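You operate a simulated robot arm through the tools that you are given. There is no shell and no other tool. Be economical: measure what you need, move in short steps, check, and stop when the job is done.

You run a simulated robot arm. Do the job below in one go: nothing can be reset, and whatever is moved stays where it is left.

Task
Take the teal arch and put it on the grey template. Then put the red cap on the top of the sanding table away on the low shelf on the left wall. Then take the red bin from the top of the paper-covered bench and put it on the brown stained sheet. The order counts.

Only the result counts: the job must be done as asked and must still hold three seconds after the hand-in. Knocking over, shifting, dropping, spilling or breaking anything else fails it. Lids that push on must go on centred and level and be pressed home; caps that screw on are set level and turned clockwise until they are tight. Flat cloth is picked up by pressing the open fingertips on it (5 to 10 N) and closing them slowly along it; thin cloth reads only 2 to 8 mm in the jaws.

Robot
A 6-joint arm with a two-finger gripper on a trunk, on a base that drives. Base frame: it is fixed to the floor where the robot stands at the start and does not move with it; the origin is under the middle of the robot, x ahead of it, y to its left, z up. Units: m, degrees, N and s.
Its first joint turns from -166.0 to 166.0 degrees. Places, roughly: bin [-5.5, 0.5, 1]; grey template [-1.75, -1.25, 0.75]; low shelf on the left wall (24x72 cm) [1, -6.78, 1.12]; red cap [0.75, -4.5, 1]; stained sheet (27x25x1 cm) [-5.2, 0.5, 0.9]; teal arch (27x3x17 cm) [0.6, 0, 1]. Payload 1.71 kg.
The TCP is the grasp point between the finger pads, 0.02 m short of the fingertips. In the tool frame z runs along the fingers and y along their closing line. Largest opening 0.096 m; the body of the gripper starts 0.113 m behind the TCP.
Orientation is told as [roll, pitch, yaw] about the base's x, y, z axes, in that order, counted from this pose: with the fingers straight down and closing along the base's y, the tool's x points along the base's -x, its y along +y and its z along -z.

Tools
- The arm moves only by the tool send_rows. Its argument "steps" is a list of rows, each an object of numbers (a shift or turn left out is 0, a gripper value left out holds the last): "fingers": the finger opening in cm, from 0 to 9.6; "tx", "ty", "tz": the shift along the base's x, y, z in units of 250 mm (1.0 is 250 mm); "ax", "ay", "az": the turn, a rotation vector about the base's x, y, z in units of 60 degrees (1.0 is 60 degrees). In form: [{"fingers": .., "tx": .., "ty": .., "tz": .., "ax": .., "ay": .., "az": ..}, ...]. A call has 1 to 12 rows; each row is the pose to reach, as a shift and turn from the pose commanded when the call began. A call with a number of a shift or a turn outside -1 to 1 is refused whole. A row lasts 0.2 s, in which the tool goes at most 0.05 m and 8.6 degrees; a call with a longer step from one row to the next is refused whole, and so is a gripper value outside its range. Where a pose cannot be reached the arm comes as near as it can. A force on the tool above 40 N (or 10 N above the force at the start of the call, whichever is more), or a blocked arm, ends the call early, and 0.2 s more pass. The fingers move at their own pace (about 0.045 m/s each) and stop on an object; they squeeze with about 28 N. The grip force told is the motor's: it shows also when the fingers shut on nothing. Time passes only in rows, and 0.2 s behind the last, so rows that repeat a pose let the fingers close. The reply holds the time, the measured pose of the TCP, the force on the tool along the base axes, the opening and the grip force, in the units named above and with some noise, with the torque about the TCP (base axes, N m) and any sound that the robot's microphone picked up, and new pictures: "views" is both (left out), scene, wrist or none.
- Cameras (640 x 400 px; columns grow to the right, rows downward): "scene" is now at [0.0714, 0.1706, 1.5781]; the picture's right is [-0.46, -0.89, 0.01], its down [-0.58, 0.29, -0.76] and it looks along [0.67, -0.35, -0.65] (base axes); focal length 253 px, centre (320, 200). "wrist" rides on the gripper at [0.066, 0.014, -0.145] in the tool frame; the picture's right is [-0.21, 0.98, 0.00], its down [-0.88, -0.18, -0.45] and it looks along [-0.44, -0.09, 0.90] (tool axes); focal length 275 px, centre (320, 200). There is no depth. A picture from a camera that has moved, and an enlarged one, comes with that camera's place and axes in the base frame and with its lens.
- raise_lower(by): slides the trunk up (or, below 0, down) by that many m; the arm and the scene camera ride with it, the base frame stays. It gives what a move gives, with no picture.
- steer(legs): drives the robot by 1 to 6 legs, each [ahead, turn to the left] in m and degrees, along the robot's own axes; the way and the turn of a leg run together, so that a leg with both is an arc; at most 1.5 m and 180 degrees a leg. The arm and the cameras ride along, it lands a little off, and it stops where it bumps. It gives what a move gives, and a new picture of the scene camera.
- turn_head(pan, tilt): turns the head with the scene camera to pan (to the left, within 143 degrees either way) and tilt (down, from -29 to 69), counted from straight ahead of the robot. It gives what a move gives, and a new picture of the scene camera.
- inspect(camera, box): a new picture of the part [left, top, right, bottom] of that camera's present view, enlarged. It takes no simulated time.
- close_job(): hands the job in; it is judged then, once.

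Go step by step. Nothing tells you exact positions but the pictures and the camera data: compare them with the known pose of the tool, close in by small moves and look again before you grip or let go. The budget is 165 turns and 260 pictures, counting those below and the enlarged ones. Unless the task says otherwise, let go and move clear before handing in, and close with one line.

The tools are called after "Request:" as a command line: name --argument value ..., lists and objects as JSON in quotes. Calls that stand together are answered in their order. send_rows: Moves the arm, as the interface text tells. Its arguments: {"type":"object","properties":{"steps":{"type":"array","items":{"type":"object","properties":{"fingers":{"type":"number"},"tx":{"type":"number"},"ty":{"type":"number"},"tz":{"type":"number"},"ax":{"type":"number"},"ay":{"type":"number"},"az":{"type":"number"}}}},"views":{"type":"string","enum":["both","scene","wrist","none"]}},"required":["steps"]} The other tools are called the same way: raise_lower (by) slides the trunk up or down; steer (legs) drives the base; turn_head (pan, tilt) turns the head that bears the scene camera; inspect (camera, box) takes an enlarged picture of a part of a camera's view; close_job () hands the job in.

At the start:

```text
clock: 0.0
ee_pos: [0.6227, 0.032, 1.1934]
tool_rot: [0.0, 0.1, 0.0]
contact_force: [0.0, -0.2, 1.0]
ft_torque: [0.0, 0.04, -0.02]
grip_width: 0.096
grip_force: 0.0
trunk travel left (down, up): [-0.175, 0.215]
robot x, y, heading: [-0.0023, -0.0008, -0.1]
head pan, tilt: [-27.1, 39.7]
```

scene: 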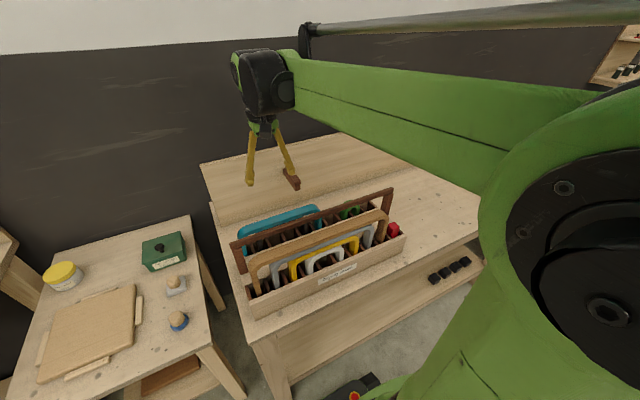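
wrist: 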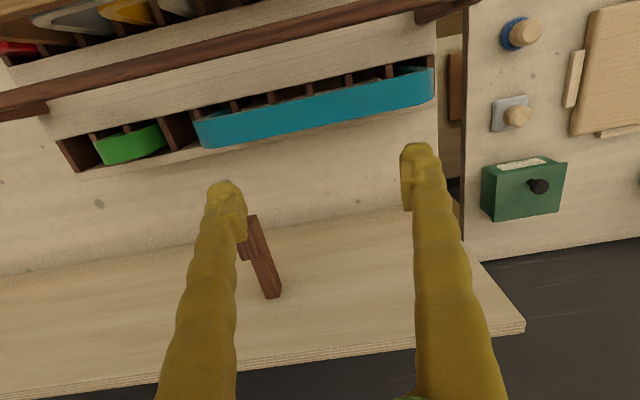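

I see a slotted wooden caddy holding coloured arches, with the teal one in the back row beyond the caddy's handle. I'll take enlarged views to measure it.

Request:
inspect --camera "scene" --box '[200, 150, 440, 330]'

Request:
inspect --camera "wrist" --box '[0, 0, 480, 300]'

```text
2.22 times, centred on (320, 240) of scene
camera zoom: at [0.0714, 0.1706, 1.5781], right [-0.46, -0.89, 0.01], down [-0.58, 0.29, -0.76], along [0.67, -0.35, -0.65], focal length 561 px, centre (320, 111)
```

zoom: 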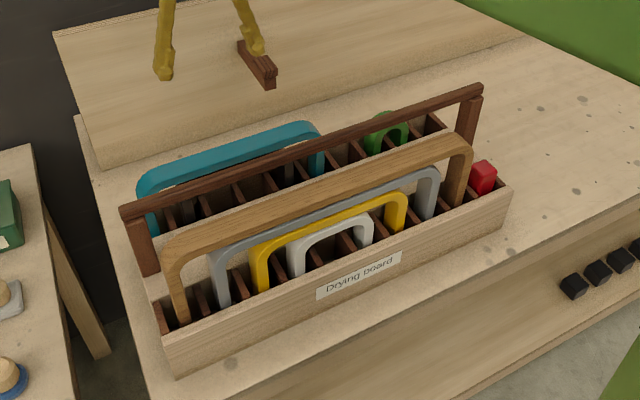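

```text
1.33 times, centred on (240, 150) of wrist
camera zoom: at [0.5574, 0.0451, 1.3379], right [0.21, 0.98, 0.0], down [0.88, -0.18, 0.44], along [0.43, -0.09, -0.9], focal length 367 px, centre (427, 267)
```

zoom: 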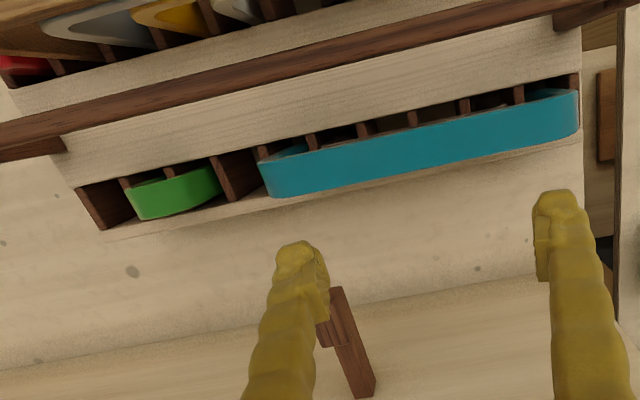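

The teal arch's top is at about z=1.05, centred near (0.59, 0.025), running along y; the handle bar is near x=0.53. Before gripping, I'll look at the template to see how the arch has to lie.

Request:
turn_head --pan -143 --tilt 20

```text
clock: 1.9
ee_pos: [0.6062, 0.033, 1.2016]
tool_rot: [0.1, -0.8, 0.0]
contact_force: [0.4, 0.6, -0.5]
ft_torque: [0.0, 0.03, -0.03]
grip_width: 0.0959
grip_force: 0.1
trunk travel left (down, up): [-0.175, 0.215]
robot x, y, heading: [-0.0026, 0.0038, 0.0]
head pan, tilt: [-143.0, 20.0]
camera scene: at [-0.0781, 0.1534, 1.6115], right [-0.6, 0.8, 0.01], down [0.26, 0.21, -0.94], along [-0.76, -0.57, -0.33], focal length 253 px, centre (320, 200)
```

scene: 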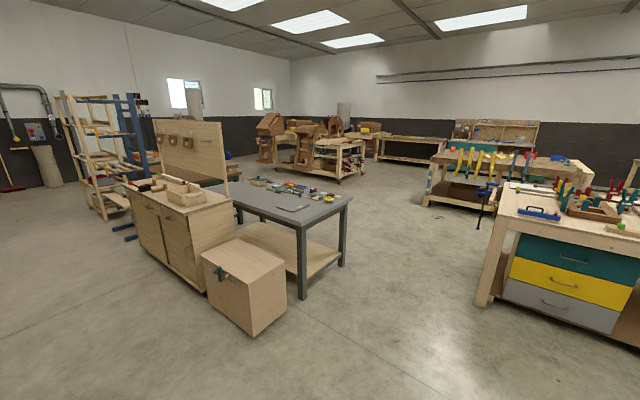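

A grey table stands behind me to the right with a grey item at about the listed template position. I'll zoom in on it.

Request:
inspect --camera "scene" --box '[220, 160, 380, 260]'

```text
4.00 times, centred on (300, 210) of scene
camera zoom: at [-0.0781, 0.1534, 1.6115], right [-0.6, 0.8, 0.01], down [0.26, 0.21, -0.94], along [-0.76, -0.57, -0.33], focal length 1010 px, centre (400, 160)
```

zoom: 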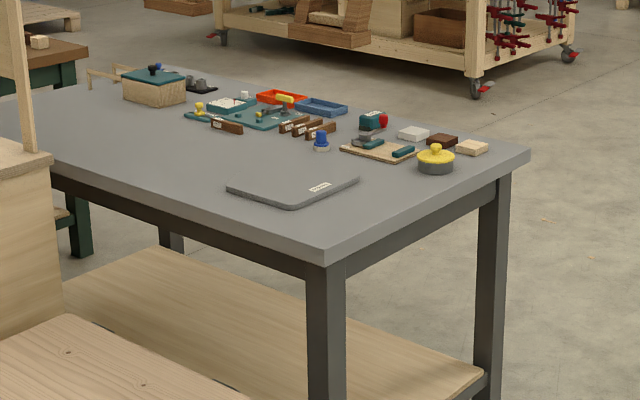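

The template is a flat slab near the edge of the grey table. Next I'll turn the tool 90° so the fingers close along x across the arch's thickness.

Request:
send_rows --steps '[{"az": 0.14}, {"az": 0.28}, {"az": 0.42}, {"az": 0.56}, {"az": 0.7}, {"az": 0.84}, {"az": 0.98}]' --views "none"

Request:
send_rows --steps '[{"az": 0.13}, {"az": 0.26}, {"az": 0.39}, {"az": 0.52}, {"az": 0.52}]' --views "none"

Request:
turn_head --pan -10 --tilt 45

Request:
inspect --camera "wrist" --box '[0, 0, 640, 400]'

```text
clock: 3.5
ee_pos: [0.6062, 0.0328, 1.2031]
tool_rot: [0.0, -0.8, 58.9]
contact_force: [0.9, 0.6, 0.1]
ft_torque: [-0.01, 0.0, 0.0]
grip_width: 0.096
grip_force: 0.1
trunk travel left (down, up): [-0.175, 0.215]
robot x, y, heading: [0.0057, 0.0009, 0.1]
head pan, tilt: [-143.0, 20.0]
```

```text
clock: 4.8
ee_pos: [0.6054, 0.0321, 1.2011]
tool_rot: [0.0, -0.7, 90.1]
contact_force: [0.8, 0.3, -0.3]
ft_torque: [0.0, 0.0, 0.0]
grip_width: 0.096
grip_force: 0.1
trunk travel left (down, up): [-0.175, 0.215]
robot x, y, heading: [0.0025, 0.0015, 0.0]
head pan, tilt: [-143.0, 20.0]
```

```text
clock: 6.9
ee_pos: [0.6058, 0.0325, 1.2013]
tool_rot: [0.1, -0.8, 90.0]
contact_force: [0.7, -0.9, -0.4]
ft_torque: [-0.02, 0.01, -0.01]
grip_width: 0.096
grip_force: 0.1
trunk travel left (down, up): [-0.175, 0.215]
robot x, y, heading: [-0.0033, 0.0022, -0.1]
head pan, tilt: [-10.0, 45.0]
camera scene: at [0.0755, 0.1953, 1.5704], right [-0.17, -0.98, 0.0], down [-0.71, 0.12, -0.7], along [0.69, -0.12, -0.72], focal length 253 px, centre (320, 200)
```

scene: 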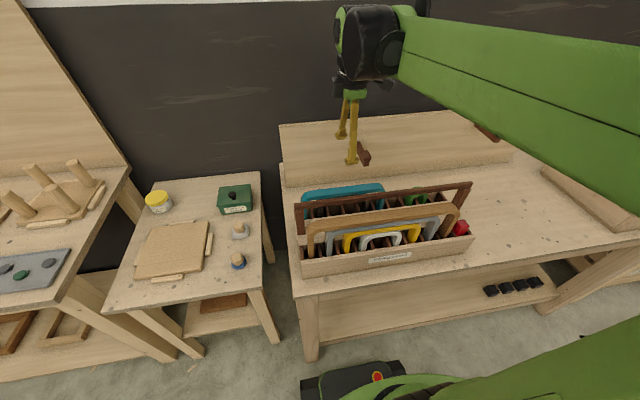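

```text
1.00 times, centred on (320, 200) of wrist (not enlarged: the box is as wide or as high as the picture)
camera zoom: at [0.5917, -0.0365, 1.3457], right [-0.98, 0.21, 0.0], down [0.18, 0.87, 0.46], along [0.09, 0.45, -0.89], focal length 275 px, centre (320, 200)
```

zoom: 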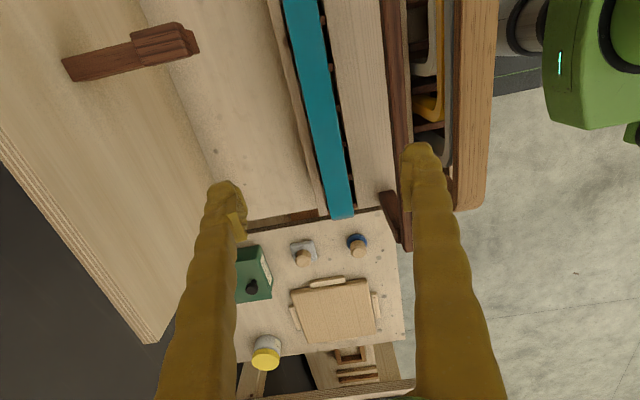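

The arch's axis is at about x=0.597, y=0.03, turned about -2°. I'll line up with it, partly lower, and look again.

Request:
send_rows --steps '[{"fingers": 7, "tx": -0.036, "az": -0.03}, {"tx": -0.036, "tz": -0.15, "az": -0.03}, {"tx": -0.036, "tz": -0.3, "az": -0.03}, {"tx": -0.036, "tz": -0.4, "az": -0.03}, {"tx": -0.036, "tz": -0.4, "az": -0.03}]'

```text
clock: 8.1
ee_pos: [0.5954, 0.0325, 1.1018]
tool_rot: [0.1, -0.8, 88.3]
contact_force: [0.4, -0.2, 0.6]
ft_torque: [0.02, 0.01, -0.01]
grip_width: 0.0701
grip_force: 0.1
trunk travel left (down, up): [-0.175, 0.215]
robot x, y, heading: [0.0004, -0.0032, -0.1]
head pan, tilt: [-10.0, 45.0]
camera scene: at [0.0756, 0.1953, 1.5704], right [-0.17, -0.98, 0.0], down [-0.71, 0.12, -0.7], along [0.69, -0.12, -0.72], focal length 253 px, centre (320, 200)
camera wrist: at [0.5803, -0.0362, 1.2457], right [-0.97, 0.24, 0.0], down [0.21, 0.86, 0.46], along [0.1, 0.45, -0.89], focal length 275 px, centre (320, 200)
```

scene: 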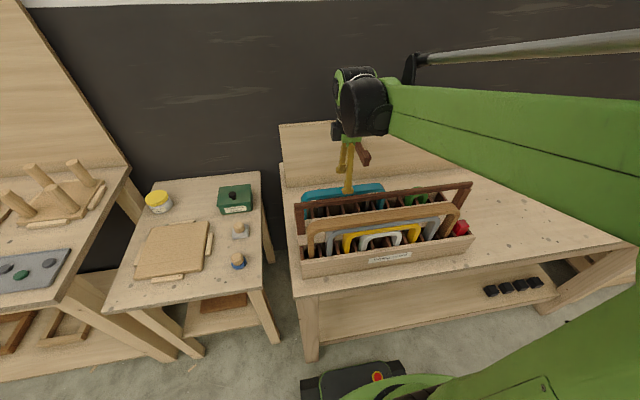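
wrist: 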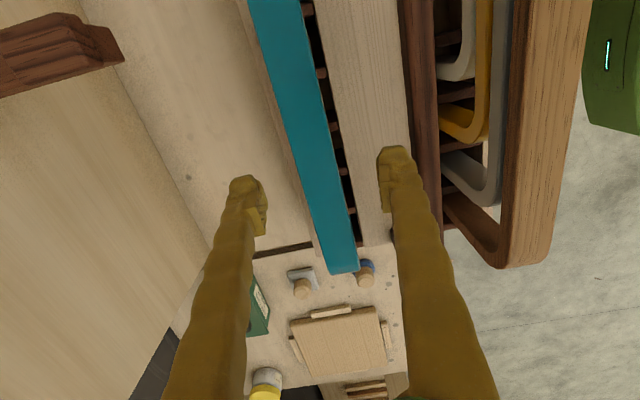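

The arch sits about 1 cm further in +x than the tool centre. I'll correct that and lower over the crossbar.

Request:
send_rows --steps '[{"tx": 0.036}, {"tx": 0.036, "tz": -0.1}, {"tx": 0.036, "tz": -0.2}, {"tx": 0.036, "tz": -0.26}, {"tx": 0.036, "tz": -0.26}]'

Request:
inspect --camera "scene" --box '[270, 130, 430, 230]'

```text
clock: 9.3
ee_pos: [0.6058, 0.0334, 1.0344]
tool_rot: [0.0, -0.8, 88.2]
contact_force: [-0.6, 0.0, -0.8]
ft_torque: [-0.01, 0.03, -0.02]
grip_width: 0.07
grip_force: 0.0
trunk travel left (down, up): [-0.175, 0.215]
robot x, y, heading: [0.0009, -0.0004, -0.1]
head pan, tilt: [-10.0, 45.0]
camera scene: at [0.0757, 0.1953, 1.5704], right [-0.17, -0.98, 0.0], down [-0.71, 0.12, -0.7], along [0.69, -0.12, -0.72], focal length 253 px, centre (320, 200)
camera wrist: at [0.5898, -0.0359, 1.1795], right [-0.97, 0.24, 0.0], down [0.21, 0.86, 0.46], along [0.1, 0.45, -0.89], focal length 275 px, centre (320, 200)
```

scene: 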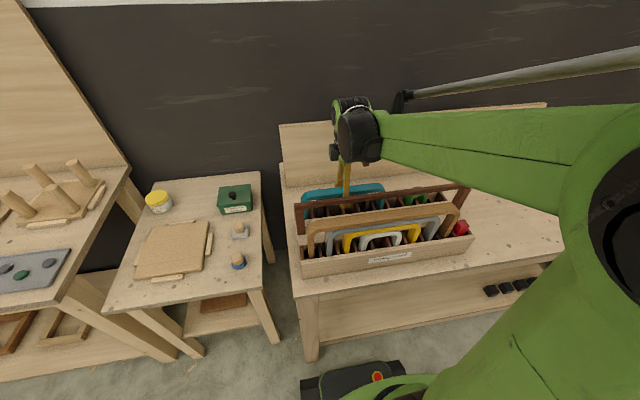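
wrist: 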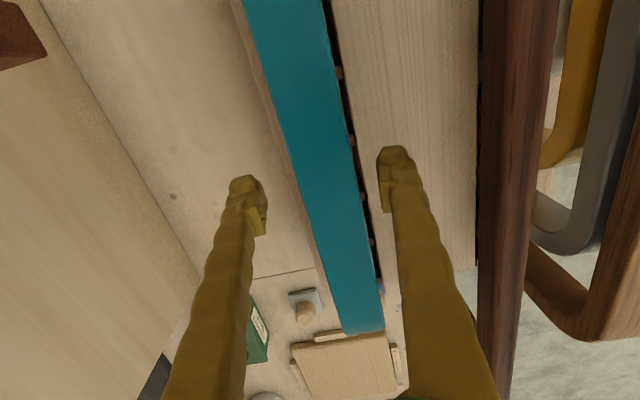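

```text
4.00 times, centred on (350, 180) of scene
camera zoom: at [0.0757, 0.1953, 1.5704], right [-0.17, -0.98, 0.0], down [-0.71, 0.12, -0.7], along [0.69, -0.12, -0.72], focal length 1010 px, centre (200, 280)
```

zoom: 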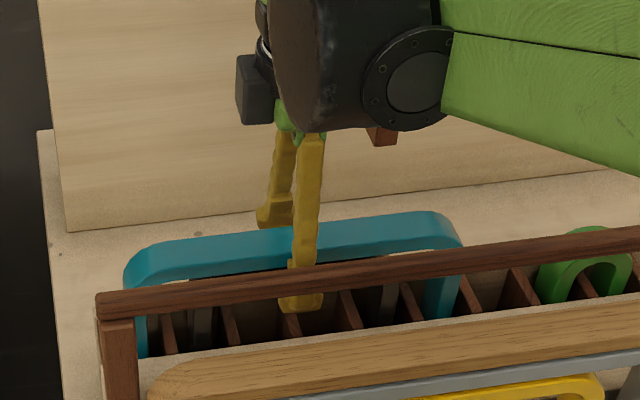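

The crossbar is between the fingers and the tips reach just below it. I'll raise slightly, square up, and close.

Request:
send_rows --steps '[{"tz": 0.024, "az": 0.015}, {"tz": 0.024, "az": 0.015, "fingers": 2.0}, {"tz": 0.024, "az": 0.015}, {"tz": 0.024, "az": 0.015}, {"tz": 0.024, "az": 0.015}]' --views "wrist"

```text
clock: 10.5
ee_pos: [0.6064, 0.0322, 1.0415]
tool_rot: [0.1, -0.8, 89.1]
contact_force: [-0.1, 0.1, 0.2]
ft_torque: [-0.02, 0.03, 0.06]
grip_width: 0.029
grip_force: 27.9
trunk travel left (down, up): [-0.175, 0.215]
robot x, y, heading: [0.0013, -0.0, 0.1]
head pan, tilt: [-10.0, 45.0]
camera wrist: at [0.5909, -0.0362, 1.186], right [-0.98, 0.22, 0.0], down [0.2, 0.87, 0.46], along [0.1, 0.45, -0.89], focal length 275 px, centre (320, 200)
```

wrist: 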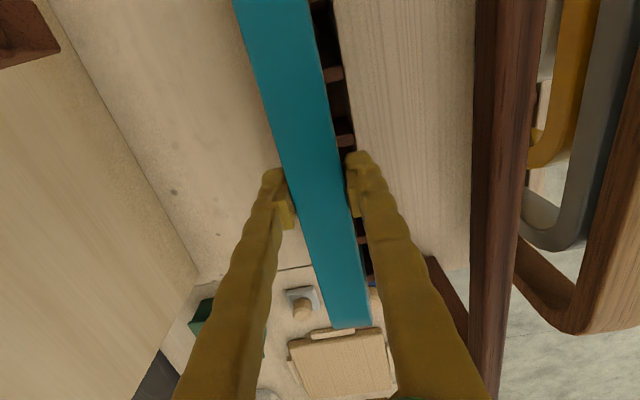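

Gripped at 29 mm. I'll lift slowly straight up.

Request:
send_rows --steps '[{"tz": 0.06}, {"tz": 0.14}, {"tz": 0.24}, {"tz": 0.34}, {"tz": 0.44}, {"tz": 0.54}, {"tz": 0.64}, {"tz": 0.74}, {"tz": 0.82}, {"tz": 0.88}, {"tz": 0.88}]'

```text
clock: 12.9
ee_pos: [0.6059, 0.0333, 1.2638]
tool_rot: [0.1, -0.8, 89.0]
contact_force: [0.4, 0.1, -2.4]
ft_torque: [-0.01, -0.06, -0.02]
grip_width: 0.0292
grip_force: 27.8
trunk travel left (down, up): [-0.175, 0.215]
robot x, y, heading: [-0.0006, -0.001, 0.0]
head pan, tilt: [-10.0, 45.0]
camera scene: at [0.0756, 0.1953, 1.5704], right [-0.17, -0.98, 0.0], down [-0.71, 0.12, -0.7], along [0.69, -0.12, -0.72], focal length 253 px, centre (320, 200)
camera wrist: at [0.5912, -0.0362, 1.4067], right [-0.98, 0.22, 0.0], down [0.2, 0.87, 0.46], along [0.1, 0.45, -0.89], focal length 275 px, centre (320, 200)
```

scene: 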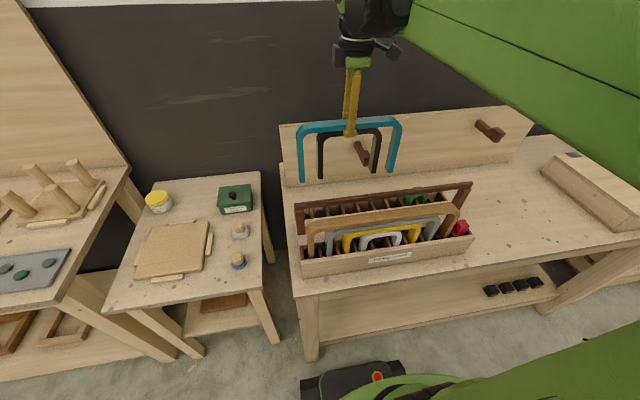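
wrist: 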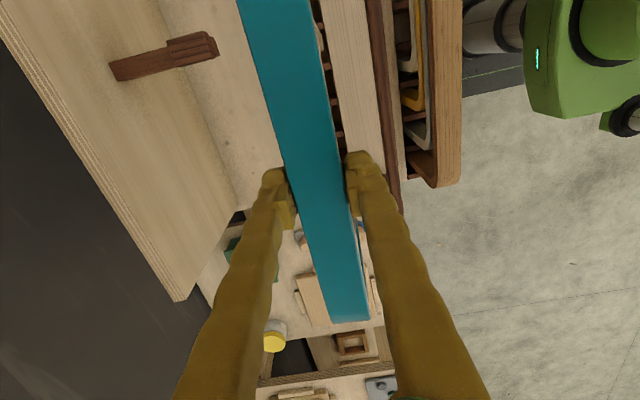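

Lifted. A dark arch shape shows under the teal one, so I'll check whether it's a shadow or a second, nested part.

Request:
inspect --camera "scene" --box '[270, 90, 430, 190]'

```text
4.00 times, centred on (350, 140) of scene
camera zoom: at [0.0756, 0.1953, 1.5704], right [-0.17, -0.98, 0.0], down [-0.71, 0.12, -0.7], along [0.69, -0.12, -0.72], focal length 1010 px, centre (200, 440)
```

zoom: 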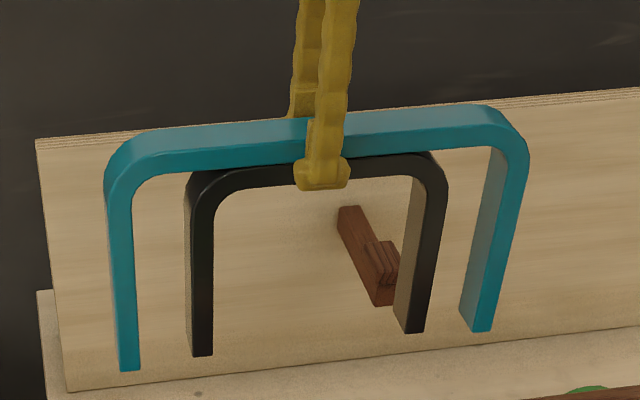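

A black arch nested beneath the teal one came up with it because the tips gripped both crossbars. I'll lower both back exactly where they were, release, and regrip higher on the teal alone.

Request:
send_rows --steps '[{"tz": -0.12}, {"tz": -0.24}, {"tz": -0.36}, {"tz": -0.46}, {"tz": -0.56}, {"tz": -0.65}, {"tz": -0.73}, {"tz": -0.8}, {"tz": -0.85}, {"tz": -0.88}, {"tz": -0.88}]'

Request:
inspect --camera "scene" --box '[270, 130, 430, 230]'

```text
clock: 15.3
ee_pos: [0.605, 0.0325, 1.0412]
tool_rot: [0.0, -0.9, 89.0]
contact_force: [-0.5, -0.1, -1.0]
ft_torque: [0.05, 0.04, 0.03]
grip_width: 0.0289
grip_force: 27.6
trunk travel left (down, up): [-0.175, 0.215]
robot x, y, heading: [-0.0001, 0.0023, 0.2]
head pan, tilt: [-10.0, 45.0]
camera scene: at [0.0755, 0.1953, 1.5704], right [-0.17, -0.98, 0.0], down [-0.71, 0.12, -0.7], along [0.69, -0.12, -0.72], focal length 253 px, centre (320, 200)
camera wrist: at [0.5905, -0.0361, 1.1861], right [-0.98, 0.22, 0.0], down [0.2, 0.87, 0.46], along [0.1, 0.45, -0.89], focal length 275 px, centre (320, 200)
```

scene: 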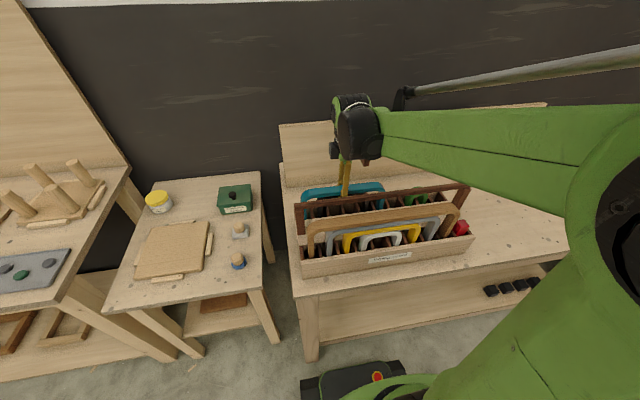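
wrist: 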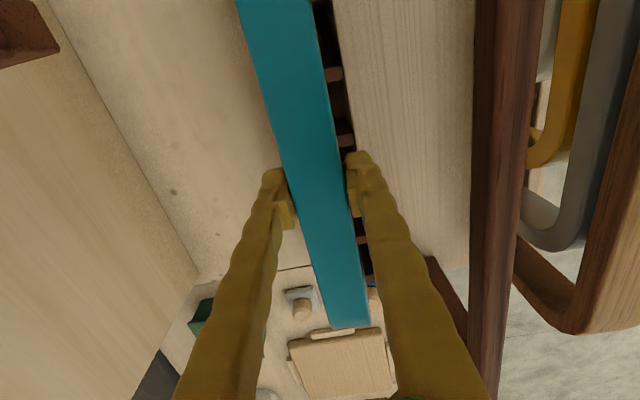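

```text
4.00 times, centred on (350, 180) of scene
camera zoom: at [0.0755, 0.1953, 1.5704], right [-0.17, -0.98, 0.0], down [-0.71, 0.12, -0.7], along [0.69, -0.12, -0.72], focal length 1010 px, centre (200, 280)
```

zoom: 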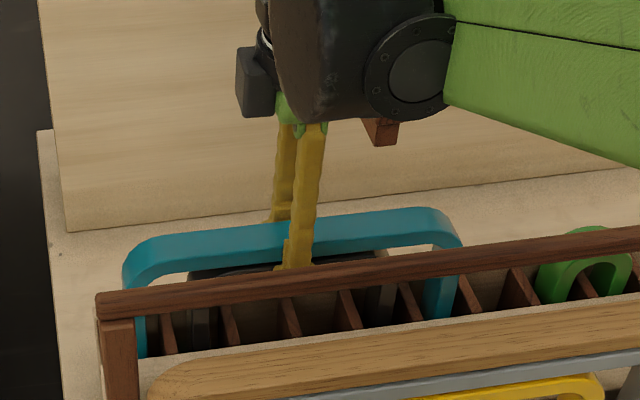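

Both look to be about 5 mm above their original seat. I'll lower gently in small steps while watching the force.

Request:
send_rows --steps '[{"tz": -0.008}, {"tz": -0.012}, {"tz": -0.012}]' --views "none"

Request:
send_rows --steps '[{"tz": -0.008}, {"tz": -0.012}, {"tz": -0.012}]' --views "none"

Request:
inspect --camera "scene" --box '[270, 130, 430, 230]'

```text
clock: 16.1
ee_pos: [0.6045, 0.0318, 1.0403]
tool_rot: [0.0, -0.7, 89.1]
contact_force: [-2.9, -0.1, 22.2]
ft_torque: [-0.03, 0.1, 0.03]
grip_width: 0.0288
grip_force: 28.7
trunk travel left (down, up): [-0.175, 0.215]
robot x, y, heading: [-0.0007, 0.0021, -0.2]
head pan, tilt: [-10.0, 45.0]
```

```text
clock: 16.9
ee_pos: [0.6057, 0.0331, 1.0374]
tool_rot: [-0.1, -0.9, 89.1]
contact_force: [-2.3, 1.3, 22.1]
ft_torque: [0.05, 0.05, 0.0]
grip_width: 0.0289
grip_force: 27.8
trunk travel left (down, up): [-0.175, 0.215]
robot x, y, heading: [-0.0007, 0.0011, 0.1]
head pan, tilt: [-10.0, 45.0]
```

```text
4.00 times, centred on (350, 180) of scene
camera zoom: at [0.074, 0.1953, 1.5705], right [-0.17, -0.98, 0.0], down [-0.71, 0.12, -0.7], along [0.69, -0.12, -0.72], focal length 1010 px, centre (200, 280)
```

zoom: 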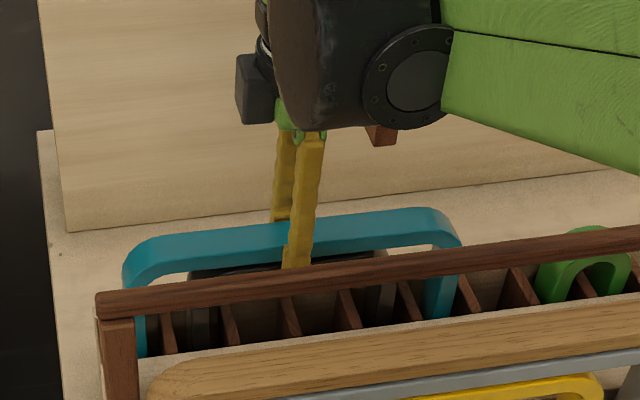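

The load comes onto the bottom of the slot now (22 N), so both are seated. I'll release and check how they stand.

Request:
send_rows --steps '[{"fingers": 7}, {"fingers": 7}, {"fingers": 7}, {"tz": 0.1}, {"tz": 0.2}, {"tz": 0.2}]'

Request:
inspect --camera "scene" --box '[270, 130, 430, 230]'

```text
clock: 18.3
ee_pos: [0.6061, 0.0331, 1.0854]
tool_rot: [0.0, -0.8, 89.1]
contact_force: [0.2, 1.2, 1.1]
ft_torque: [-0.02, -0.04, -0.02]
grip_width: 0.0699
grip_force: 0.0
trunk travel left (down, up): [-0.175, 0.215]
robot x, y, heading: [-0.0003, -0.0016, -0.2]
head pan, tilt: [-10.0, 45.0]
camera scene: at [0.0752, 0.1953, 1.5704], right [-0.17, -0.98, 0.0], down [-0.71, 0.12, -0.7], along [0.69, -0.12, -0.72], focal length 253 px, centre (320, 200)
camera wrist: at [0.5911, -0.0358, 1.231], right [-0.98, 0.22, 0.0], down [0.2, 0.87, 0.46], along [0.1, 0.45, -0.89], focal length 275 px, centre (320, 200)
```

scene: 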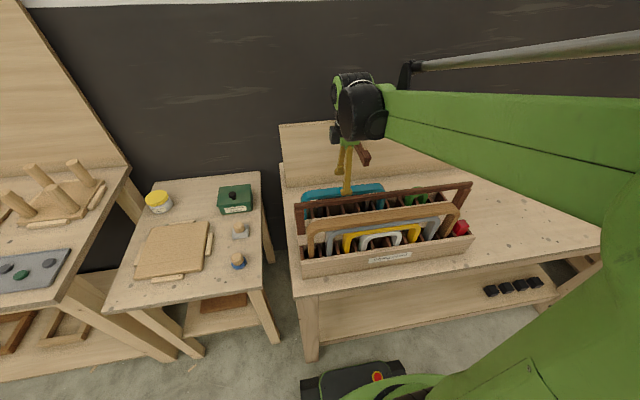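
wrist: 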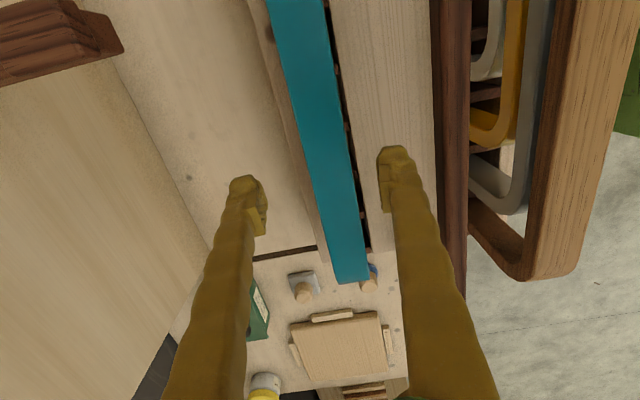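

```text
4.00 times, centred on (350, 180) of scene
camera zoom: at [0.0752, 0.1953, 1.5704], right [-0.17, -0.98, 0.0], down [-0.71, 0.12, -0.7], along [0.69, -0.12, -0.72], focal length 1010 px, centre (200, 280)
```

zoom: 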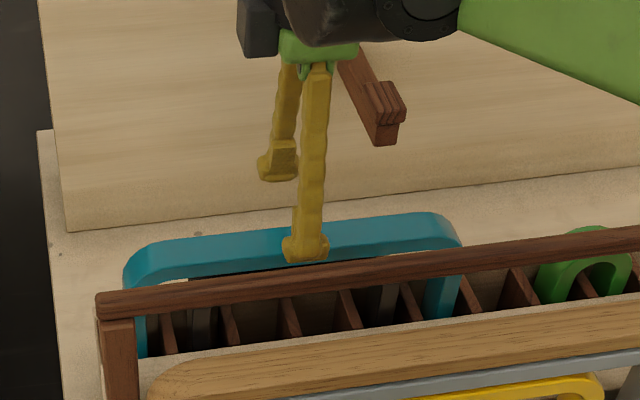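

Both are seated as before. The teal bar spans about z=1.040–1.065 and the black top is near 1.027, so I'll grip with the tips at 1.039 (TCP 1.059).

Request:
send_rows --steps '[{"tz": -0.06}, {"tz": -0.106}, {"tz": -0.106}, {"tz": -0.106, "fingers": 2}, {"tz": -0.106}, {"tz": -0.106}, {"tz": -0.106}]' --views "none"

Request:
send_rows --steps '[{"tz": 0.06}, {"tz": 0.14}, {"tz": 0.24}, {"tz": 0.34}, {"tz": 0.44}, {"tz": 0.54}, {"tz": 0.64}, {"tz": 0.74}, {"tz": 0.82}, {"tz": 0.88}, {"tz": 0.88}]'

Request:
inspect --camera "scene" --box '[270, 60, 510, 270]'

```text
clock: 19.9
ee_pos: [0.6059, 0.0319, 1.0599]
tool_rot: [0.0, -0.7, 89.1]
contact_force: [0.4, 1.0, 0.1]
ft_torque: [0.0, 0.0, 0.06]
grip_width: 0.029
grip_force: 27.7
trunk travel left (down, up): [-0.175, 0.215]
robot x, y, heading: [0.0014, -0.0028, 0.2]
head pan, tilt: [-10.0, 45.0]
```

```text
clock: 22.3
ee_pos: [0.6057, 0.0331, 1.2792]
tool_rot: [0.1, -0.8, 89.1]
contact_force: [0.3, -0.3, -2.0]
ft_torque: [-0.01, -0.02, -0.02]
grip_width: 0.029
grip_force: 27.5
trunk travel left (down, up): [-0.175, 0.215]
robot x, y, heading: [0.0021, -0.002, 0.1]
head pan, tilt: [-10.0, 45.0]
camera scene: at [0.0755, 0.1953, 1.5704], right [-0.17, -0.98, 0.0], down [-0.71, 0.12, -0.7], along [0.69, -0.12, -0.72], focal length 253 px, centre (320, 200)
camera wrist: at [0.5907, -0.0364, 1.4242], right [-0.98, 0.22, 0.0], down [0.2, 0.87, 0.46], along [0.1, 0.45, -0.89], focal length 275 px, centre (320, 200)
```

scene: 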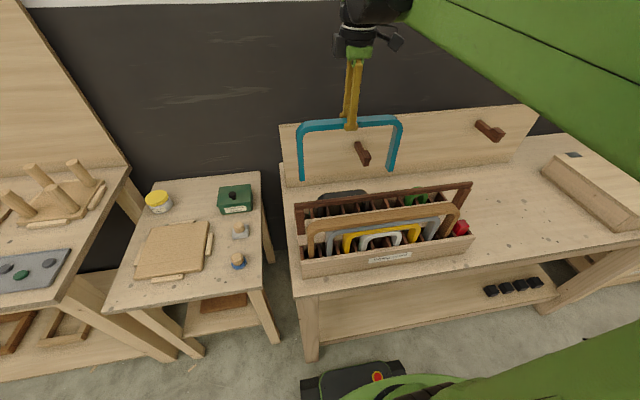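
wrist: 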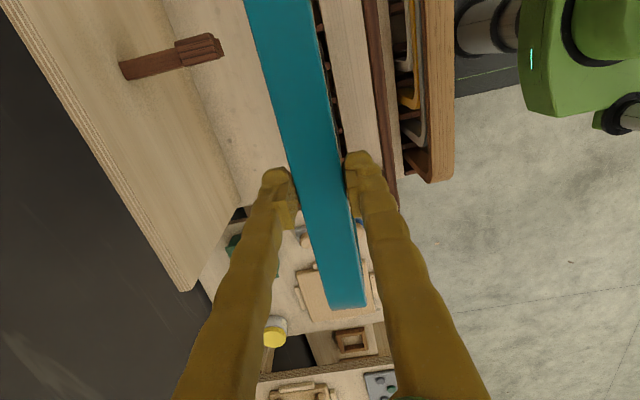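

```text
1.90 times, centred on (390, 165) of scene
camera zoom: at [0.0755, 0.1953, 1.5704], right [-0.17, -0.98, 0.0], down [-0.71, 0.12, -0.7], along [0.69, -0.12, -0.72], focal length 481 px, centre (187, 267)
```

zoom: 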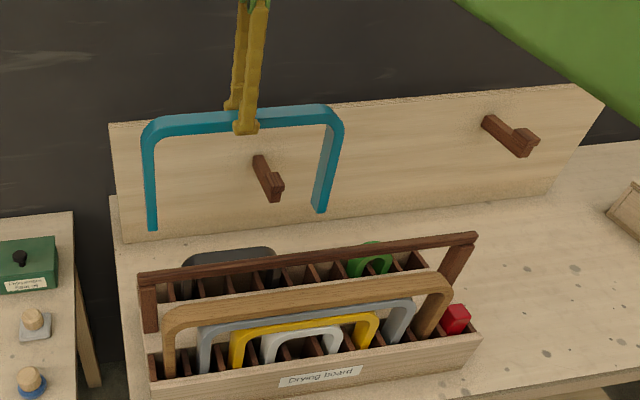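

Only the teal came up this time; the black arch stays in the rack. I'll raise it further, then drive to stand facing the grey table near (-1.75, -0.55).

Request:
send_rows --steps '[{"tz": 0.16}, {"tz": 0.32}, {"tz": 0.46}, {"tz": 0.58}, {"tz": 0.58, "tx": -0.14}, {"tz": 0.58, "tx": -0.28}, {"tz": 0.58, "tx": -0.4}, {"tz": 0.58, "tx": -0.4}]' --views "scene"

Request:
turn_head --pan 0 --tilt 35

Request:
steer --legs '[[-0.5, 0], [0, -156.3], [1.36, 0], [0, 66.3]]'

```text
clock: 24.1
ee_pos: [0.5061, 0.0337, 1.4254]
tool_rot: [0.0, -0.8, 89.1]
contact_force: [-0.1, -1.2, -1.4]
ft_torque: [0.02, -0.05, -0.02]
grip_width: 0.029
grip_force: 27.7
trunk travel left (down, up): [-0.175, 0.215]
robot x, y, heading: [-0.0021, -0.0021, 0.0]
head pan, tilt: [-10.0, 45.0]
camera scene: at [0.0748, 0.1953, 1.5704], right [-0.17, -0.98, 0.0], down [-0.71, 0.12, -0.7], along [0.69, -0.12, -0.72], focal length 253 px, centre (320, 200)
```

scene: 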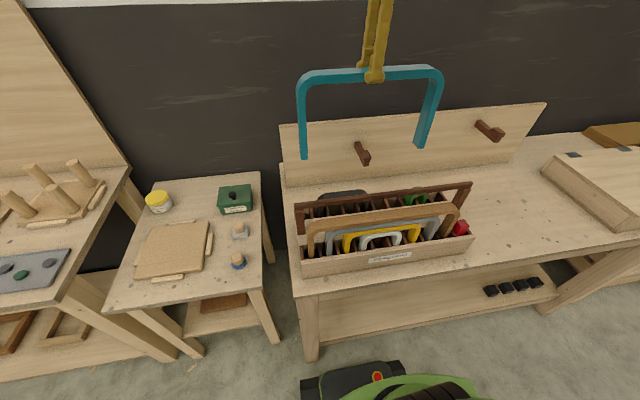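

```text
clock: 24.8
ee_pos: [0.5071, 0.034, 1.4264]
tool_rot: [0.2, -0.8, 89.1]
contact_force: [-0.8, -0.7, -1.8]
ft_torque: [-0.02, 0.01, 0.02]
grip_width: 0.0289
grip_force: 28.3
trunk travel left (down, up): [-0.175, 0.215]
robot x, y, heading: [-0.0005, -0.0001, 0.1]
head pan, tilt: [0.0, 35.0]
camera scene: at [0.0836, 0.2094, 1.585], right [0.0, -1.0, 0.0], down [-0.59, 0.0, -0.81], along [0.81, 0.0, -0.59], focal length 253 px, centre (320, 200)
```

scene: 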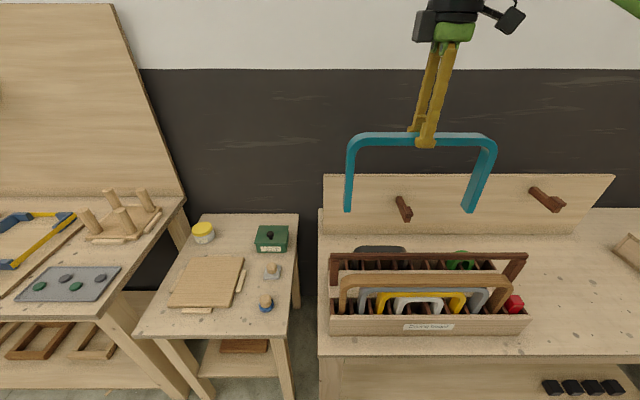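

```text
clock: 52.0
ee_pos: [-1.7201, -1.0511, 1.4256]
tool_rot: [0.0, -0.9, -1.1]
contact_force: [-0.6, 0.4, -1.3]
ft_torque: [-0.01, -0.04, -0.03]
grip_width: 0.0286
grip_force: 28.6
trunk travel left (down, up): [-0.175, 0.215]
robot x, y, heading: [-1.7542, -0.5414, -90.1]
head pan, tilt: [0.0, 35.0]
camera scene: at [-1.5428, -0.6274, 1.5851], right [-1.0, 0.0, 0.0], down [0.0, 0.59, -0.81], along [0.0, -0.81, -0.59], focal length 253 px, centre (320, 200)
```

scene: 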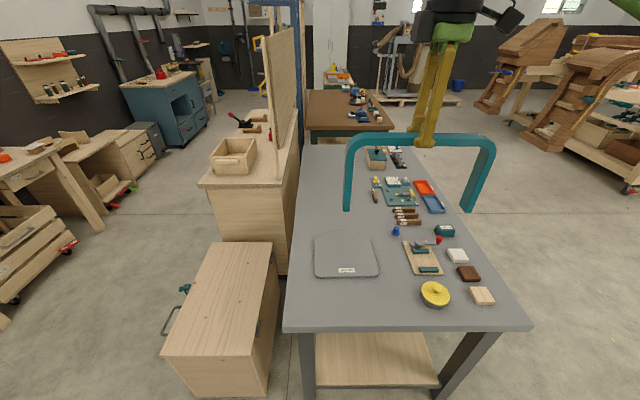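

The arrival is good: the template is straight ahead, about 26 cm across and centred near (-1.645, -1.37). I'll zoom in on it.

Request:
inspect --camera "scene" --box '[280, 210, 420, 300]'

```text
4.44 times, centred on (350, 255) of scene
camera zoom: at [-1.5428, -0.6274, 1.5851], right [-1.0, 0.0, 0.0], down [0.0, 0.59, -0.81], along [0.0, -0.81, -0.59], focal length 1123 px, centre (187, -44)
```

zoom: 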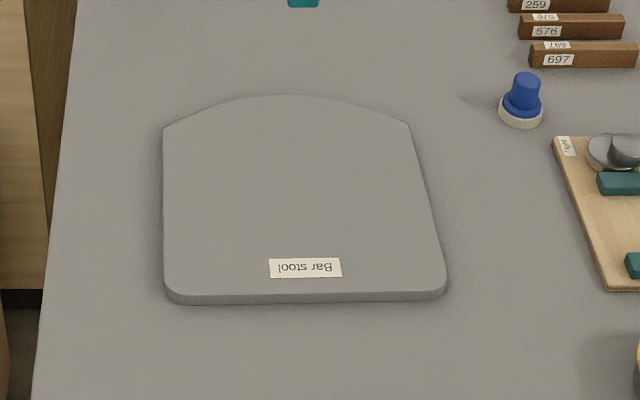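

The template spans x −1.52…−1.77 and y −1.255…−1.46. I'll stand the arch on it along the diagonal (~37°) so that both feet are well inside. First I'll move above it.

Request:
send_rows --steps '[{"tx": 0.04, "ty": -0.16, "az": 0.08}, {"tx": 0.08, "ty": -0.32, "az": 0.16}, {"tx": 0.12, "ty": -0.48, "az": 0.24}, {"tx": 0.16, "ty": -0.64, "az": 0.32}, {"tx": 0.2, "ty": -0.8, "az": 0.4}, {"tx": 0.24, "ty": -0.95, "az": 0.48}, {"tx": 0.28, "ty": -1.0, "az": 0.56}, {"tx": 0.3, "ty": -1.0, "az": 0.62}, {"tx": 0.3, "ty": -1.0, "az": 0.62}]' --views "none"

Request:
send_rows --steps '[{"ty": -0.13, "tz": -0.14}, {"ty": -0.256, "tz": -0.3}, {"ty": -0.256, "tz": -0.5}, {"ty": -0.256, "tz": -0.7}, {"ty": -0.256, "tz": -0.85}, {"ty": -0.256, "tz": -1.0}, {"ty": -0.256, "tz": -1.0}]' --views "both"

```text
clock: 54.0
ee_pos: [-1.6456, -1.2807, 1.4324]
tool_rot: [-0.7, -0.9, 36.1]
contact_force: [1.1, 2.1, -1.2]
ft_torque: [-0.23, -0.01, -0.02]
grip_width: 0.0288
grip_force: 28.4
trunk travel left (down, up): [-0.175, 0.215]
robot x, y, heading: [-1.7528, -0.5418, -90.1]
head pan, tilt: [0.0, 35.0]
```

```text
refused: row 2 steps farther than a row can; nothing moved
```

One row was slightly too long, so I'll resend it with smaller steps.

Request:
send_rows --steps '[{"tz": -0.18}, {"tz": -0.36}, {"ty": -0.08, "tz": -0.52}, {"ty": -0.16, "tz": -0.68}, {"ty": -0.25, "tz": -0.82}, {"ty": -0.25, "tz": -1.0}, {"ty": -0.25, "tz": -1.0}]' --views "none"

Request:
send_rows --steps '[{"tz": -0.18}, {"tz": -0.36}, {"tz": -0.5}, {"tz": -0.64}, {"tz": -0.64}]' --views "both"

```text
clock: 55.6
ee_pos: [-1.6437, -1.3403, 1.1809]
tool_rot: [-0.8, -1.0, 36.0]
contact_force: [-0.9, -0.2, -1.6]
ft_torque: [0.01, -0.02, 0.01]
grip_width: 0.029
grip_force: 28.3
trunk travel left (down, up): [-0.175, 0.215]
robot x, y, heading: [-1.7576, -0.5425, -90.4]
head pan, tilt: [0.0, 35.0]
```

```text
clock: 56.8
ee_pos: [-1.6459, -1.3406, 1.0212]
tool_rot: [-0.9, -0.9, 36.1]
contact_force: [-0.1, 0.2, -1.1]
ft_torque: [0.04, 0.0, -0.01]
grip_width: 0.0289
grip_force: 27.9
trunk travel left (down, up): [-0.175, 0.215]
robot x, y, heading: [-1.7527, -0.5432, -90.2]
head pan, tilt: [0.0, 35.0]
camera scene: at [-1.5427, -0.6282, 1.5851], right [-1.0, 0.0, 0.0], down [0.0, 0.59, -0.81], along [0.0, -0.81, -0.59], focal length 253 px, centre (320, 200)
camera wrist: at [-1.7094, -1.3698, 1.1658], right [-0.41, 0.91, -0.01], down [0.81, 0.37, 0.46], along [0.42, 0.18, -0.89], focal length 275 px, centre (320, 200)
```

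scene: 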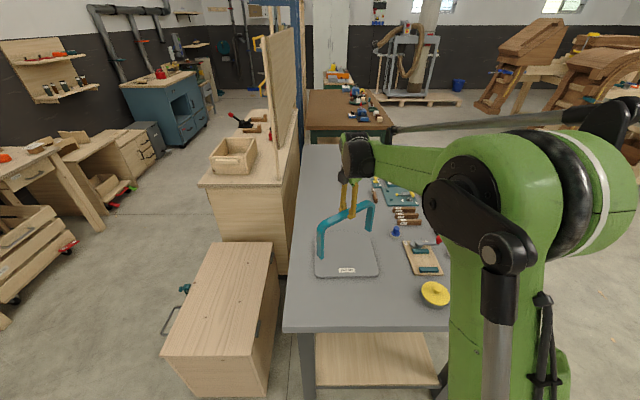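
wrist: 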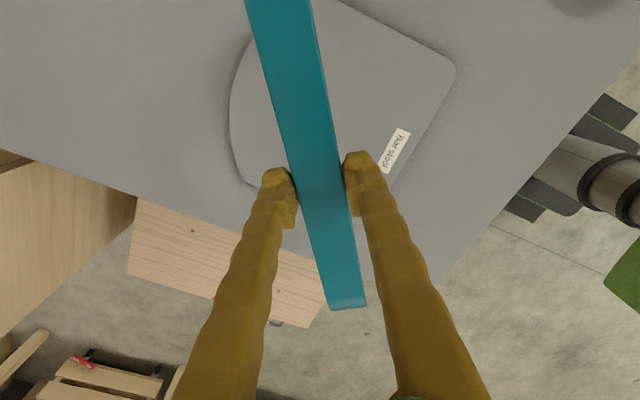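

Both views agree better if the template top is near z=0.81, which puts its centre at about (-1.64, -1.318). I'll shift there, level the tool, and descend to just above it.

Request:
send_rows --steps '[{"tx": 0.022, "ty": 0.088, "ax": 0.015, "ay": 0.015}, {"tx": 0.022, "ty": 0.088, "tz": -0.06, "ax": 0.015, "ay": 0.015}, {"tx": 0.022, "ty": 0.088, "tz": -0.11, "ax": 0.015, "ay": 0.015}, {"tx": 0.022, "ty": 0.088, "tz": -0.11, "ax": 0.015, "ay": 0.015}]' --views "wrist"

Request:
inspect --camera "scene" --box '[280, 190, 420, 300]'

```text
clock: 57.8
ee_pos: [-1.6392, -1.3188, 0.9945]
tool_rot: [0.5, -0.7, 36.1]
contact_force: [0.2, 0.1, -1.9]
ft_torque: [0.04, -0.01, 0.02]
grip_width: 0.0289
grip_force: 27.7
trunk travel left (down, up): [-0.175, 0.215]
robot x, y, heading: [-1.7541, -0.5438, -90.1]
head pan, tilt: [0.0, 35.0]
camera wrist: at [-1.7017, -1.3502, 1.1386], right [-0.41, 0.91, 0.01], down [0.81, 0.36, 0.45], along [0.41, 0.19, -0.89], focal length 275 px, centre (320, 200)
```

wrist: 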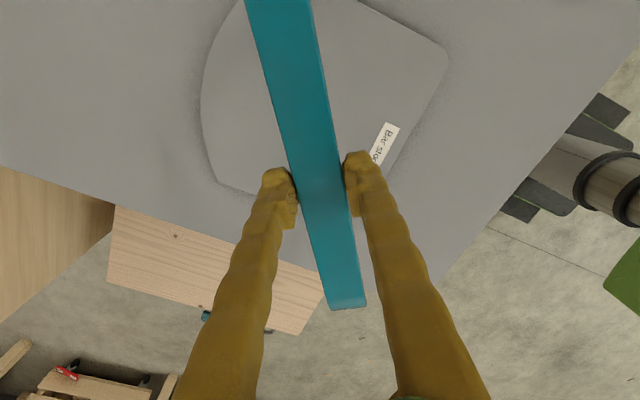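

```text
3.64 times, centred on (350, 245) of scene
camera zoom: at [-1.5427, -0.6281, 1.585], right [-1.0, 0.0, 0.0], down [0.0, 0.59, -0.81], along [0.0, -0.81, -0.59], focal length 918 px, centre (211, 36)
```

zoom: 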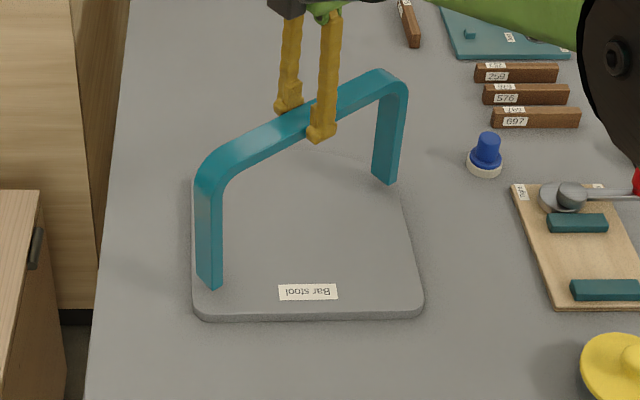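

Both feet are above the slab but near its edges. I'll turn 4° more, shift 8 mm away from the near edge, level, and descend gently to contact.

Request:
send_rows --steps '[{"ty": -0.032, "ax": -0.008, "ay": 0.012, "az": 0.06}, {"ty": -0.032, "tz": -0.03, "ax": -0.008, "ay": 0.012, "az": 0.06}, {"ty": -0.032, "tz": -0.05, "ax": -0.008, "ay": 0.012, "az": 0.06}, {"ty": -0.032, "tz": -0.05, "ax": -0.008, "ay": 0.012, "az": 0.06}]' --views "none"

Request:
inspect --camera "scene" --box '[280, 190, 420, 300]'

```text
clock: 58.8
ee_pos: [-1.6396, -1.3271, 0.9816]
tool_rot: [0.5, 0.1, 39.7]
contact_force: [-3.2, -2.0, 8.1]
ft_torque: [0.36, -0.5, 0.03]
grip_width: 0.0289
grip_force: 27.7
trunk travel left (down, up): [-0.175, 0.215]
robot x, y, heading: [-1.7515, -0.5435, -90.2]
head pan, tilt: [0.0, 35.0]
```

```text
3.64 times, centred on (350, 245) of scene
camera zoom: at [-1.5431, -0.6273, 1.5852], right [-1.0, 0.0, 0.0], down [0.0, 0.59, -0.81], along [0.0, -0.81, -0.59], focal length 918 px, centre (211, 36)
```

zoom: 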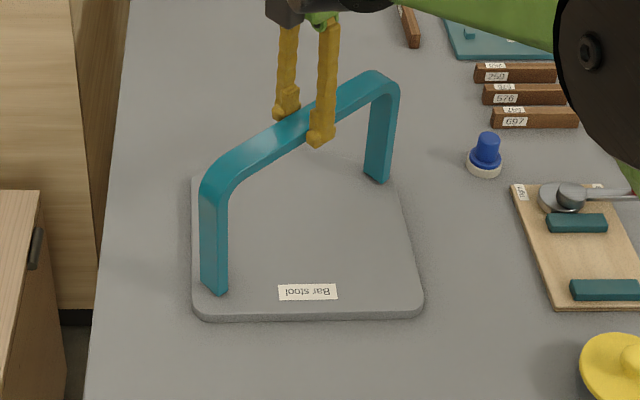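

The near foot touched first (torque points to the +x,+y end). I'll tilt about 0.8° to even it out and press down slightly.

Request:
send_rows --steps '[{"ax": 0.009, "ay": -0.011}, {"ax": 0.009, "ay": -0.011, "tz": -0.006}, {"ax": 0.009, "ay": -0.011, "tz": -0.006}]' --views "none"

```text
clock: 59.6
ee_pos: [-1.6382, -1.3271, 0.9811]
tool_rot: [0.5, -0.8, 39.8]
contact_force: [-0.9, 1.0, 14.0]
ft_torque: [-0.02, -0.04, 0.01]
grip_width: 0.0286
grip_force: 27.8
trunk travel left (down, up): [-0.175, 0.215]
robot x, y, heading: [-1.7541, -0.5454, -90.1]
head pan, tilt: [0.0, 35.0]
```

Both feet carry load with zero torque. I'll release and withdraw upward.

Request:
send_rows --steps '[{"tz": 0.004, "fingers": 4.5}, {"tz": 0.004}, {"tz": 0.004, "fingers": 7}, {"tz": 0.004}, {"tz": 0.08}, {"tz": 0.2}, {"tz": 0.36}, {"tz": 0.54}, {"tz": 0.7}, {"tz": 0.8}, {"tz": 0.8}]' --views "none"

Request:
inspect --camera "scene" --box '[280, 190, 420, 300]'

```text
clock: 62.0
ee_pos: [-1.6387, -1.3275, 1.1811]
tool_rot: [0.5, -0.8, 39.7]
contact_force: [-0.1, -0.5, 0.6]
ft_torque: [0.0, 0.01, 0.0]
grip_width: 0.0702
grip_force: 0.0
trunk travel left (down, up): [-0.175, 0.215]
robot x, y, heading: [-1.7537, -0.541, -90.1]
head pan, tilt: [0.0, 35.0]
```

```text
3.64 times, centred on (350, 245) of scene
camera zoom: at [-1.5428, -0.6275, 1.5851], right [-1.0, 0.0, 0.0], down [0.0, 0.59, -0.81], along [0.0, -0.81, -0.59], focal length 918 px, centre (211, 36)
```

zoom: 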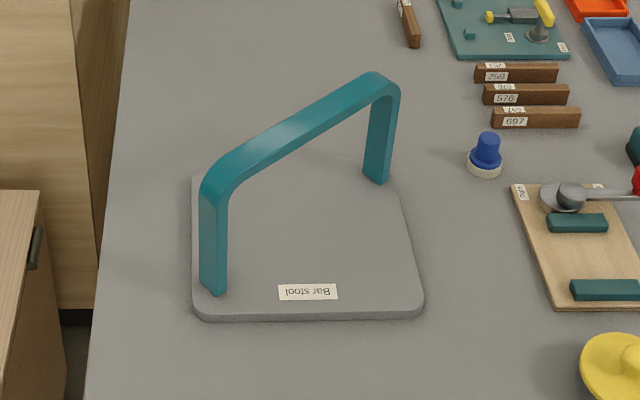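

The arch stands fully on the template. Next is the red cap: I'll tuck the arm up, drive to the open corridor near x=-0.25, and head toward −y.

Request:
send_rows --steps '[{"tz": 0.18}, {"tz": 0.36}, {"tz": 0.5, "ty": 0.1}, {"tz": 0.6, "ty": 0.26}, {"tz": 0.7, "ty": 0.42}, {"tz": 0.8, "ty": 0.58}, {"tz": 0.8, "ty": 0.76}, {"tz": 0.8, "ty": 0.94}, {"tz": 0.8, "ty": 1.0}, {"tz": 0.8, "ty": 1.0}]' --views "none"

Request:
steer --legs '[[0, 90], [1.5, 0], [0, -90], [1.0, 0]]'

```text
clock: 64.2
ee_pos: [-1.6389, -1.0787, 1.3798]
tool_rot: [0.5, -0.6, 39.7]
contact_force: [0.1, 0.2, -0.1]
ft_torque: [0.0, -0.03, -0.02]
grip_width: 0.0702
grip_force: 0.1
trunk travel left (down, up): [-0.175, 0.215]
robot x, y, heading: [-1.7567, -0.5416, -90.1]
head pan, tilt: [0.0, 35.0]
```

```text
clock: 92.7
ee_pos: [-0.0932, -2.072, 1.3801]
tool_rot: [0.5, -0.7, 41.0]
contact_force: [0.0, -0.4, 0.3]
ft_torque: [-0.02, 0.01, 0.01]
grip_width: 0.0702
grip_force: 0.1
trunk travel left (down, up): [-0.175, 0.215]
robot x, y, heading: [-0.218, -1.5407, -88.8]
head pan, tilt: [0.0, 35.0]
camera scene: at [-0.0072, -1.6195, 1.5851], right [-1.0, -0.02, 0.0], down [-0.01, 0.59, -0.81], along [0.02, -0.81, -0.59], focal length 253 px, centre (320, 200)
```

scene: 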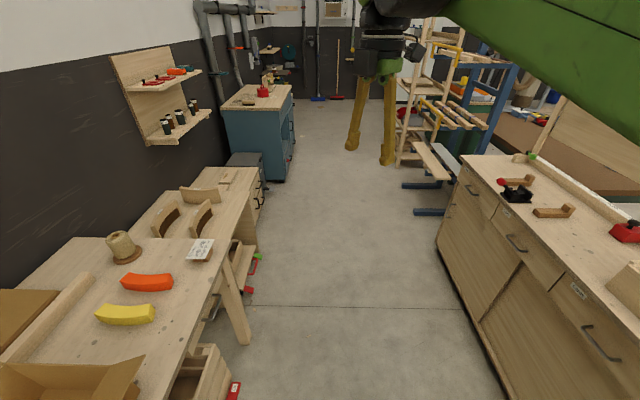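

The blue sanding table with the red cap is ahead on the left. I'll drive alongside it and face it from the corridor.

Request:
steer --legs '[[0, -1.2], [1.35, 0], [1.35, 0], [0, 90]]'

```text
clock: 117.1
ee_pos: [0.2841, -4.1329, 1.3881]
tool_rot: [-0.1, -0.2, 129.4]
contact_force: [0.5, -0.5, -0.7]
ft_torque: [-0.03, -0.04, -0.01]
grip_width: 0.0699
grip_force: 0.0
trunk travel left (down, up): [-0.175, 0.215]
robot x, y, heading: [-0.2308, -4.2495, -0.4]
head pan, tilt: [0.0, 35.0]
camera scene: at [-0.1461, -4.0369, 1.5851], right [-0.01, -1.0, 0.0], down [-0.59, 0.01, -0.81], along [0.81, -0.01, -0.59], focal length 253 px, centre (320, 200)
```

scene: 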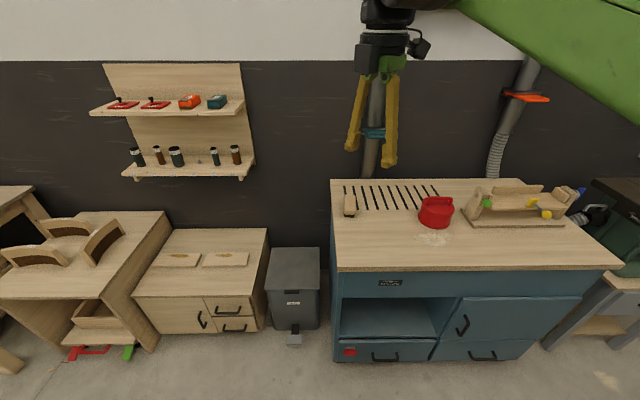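

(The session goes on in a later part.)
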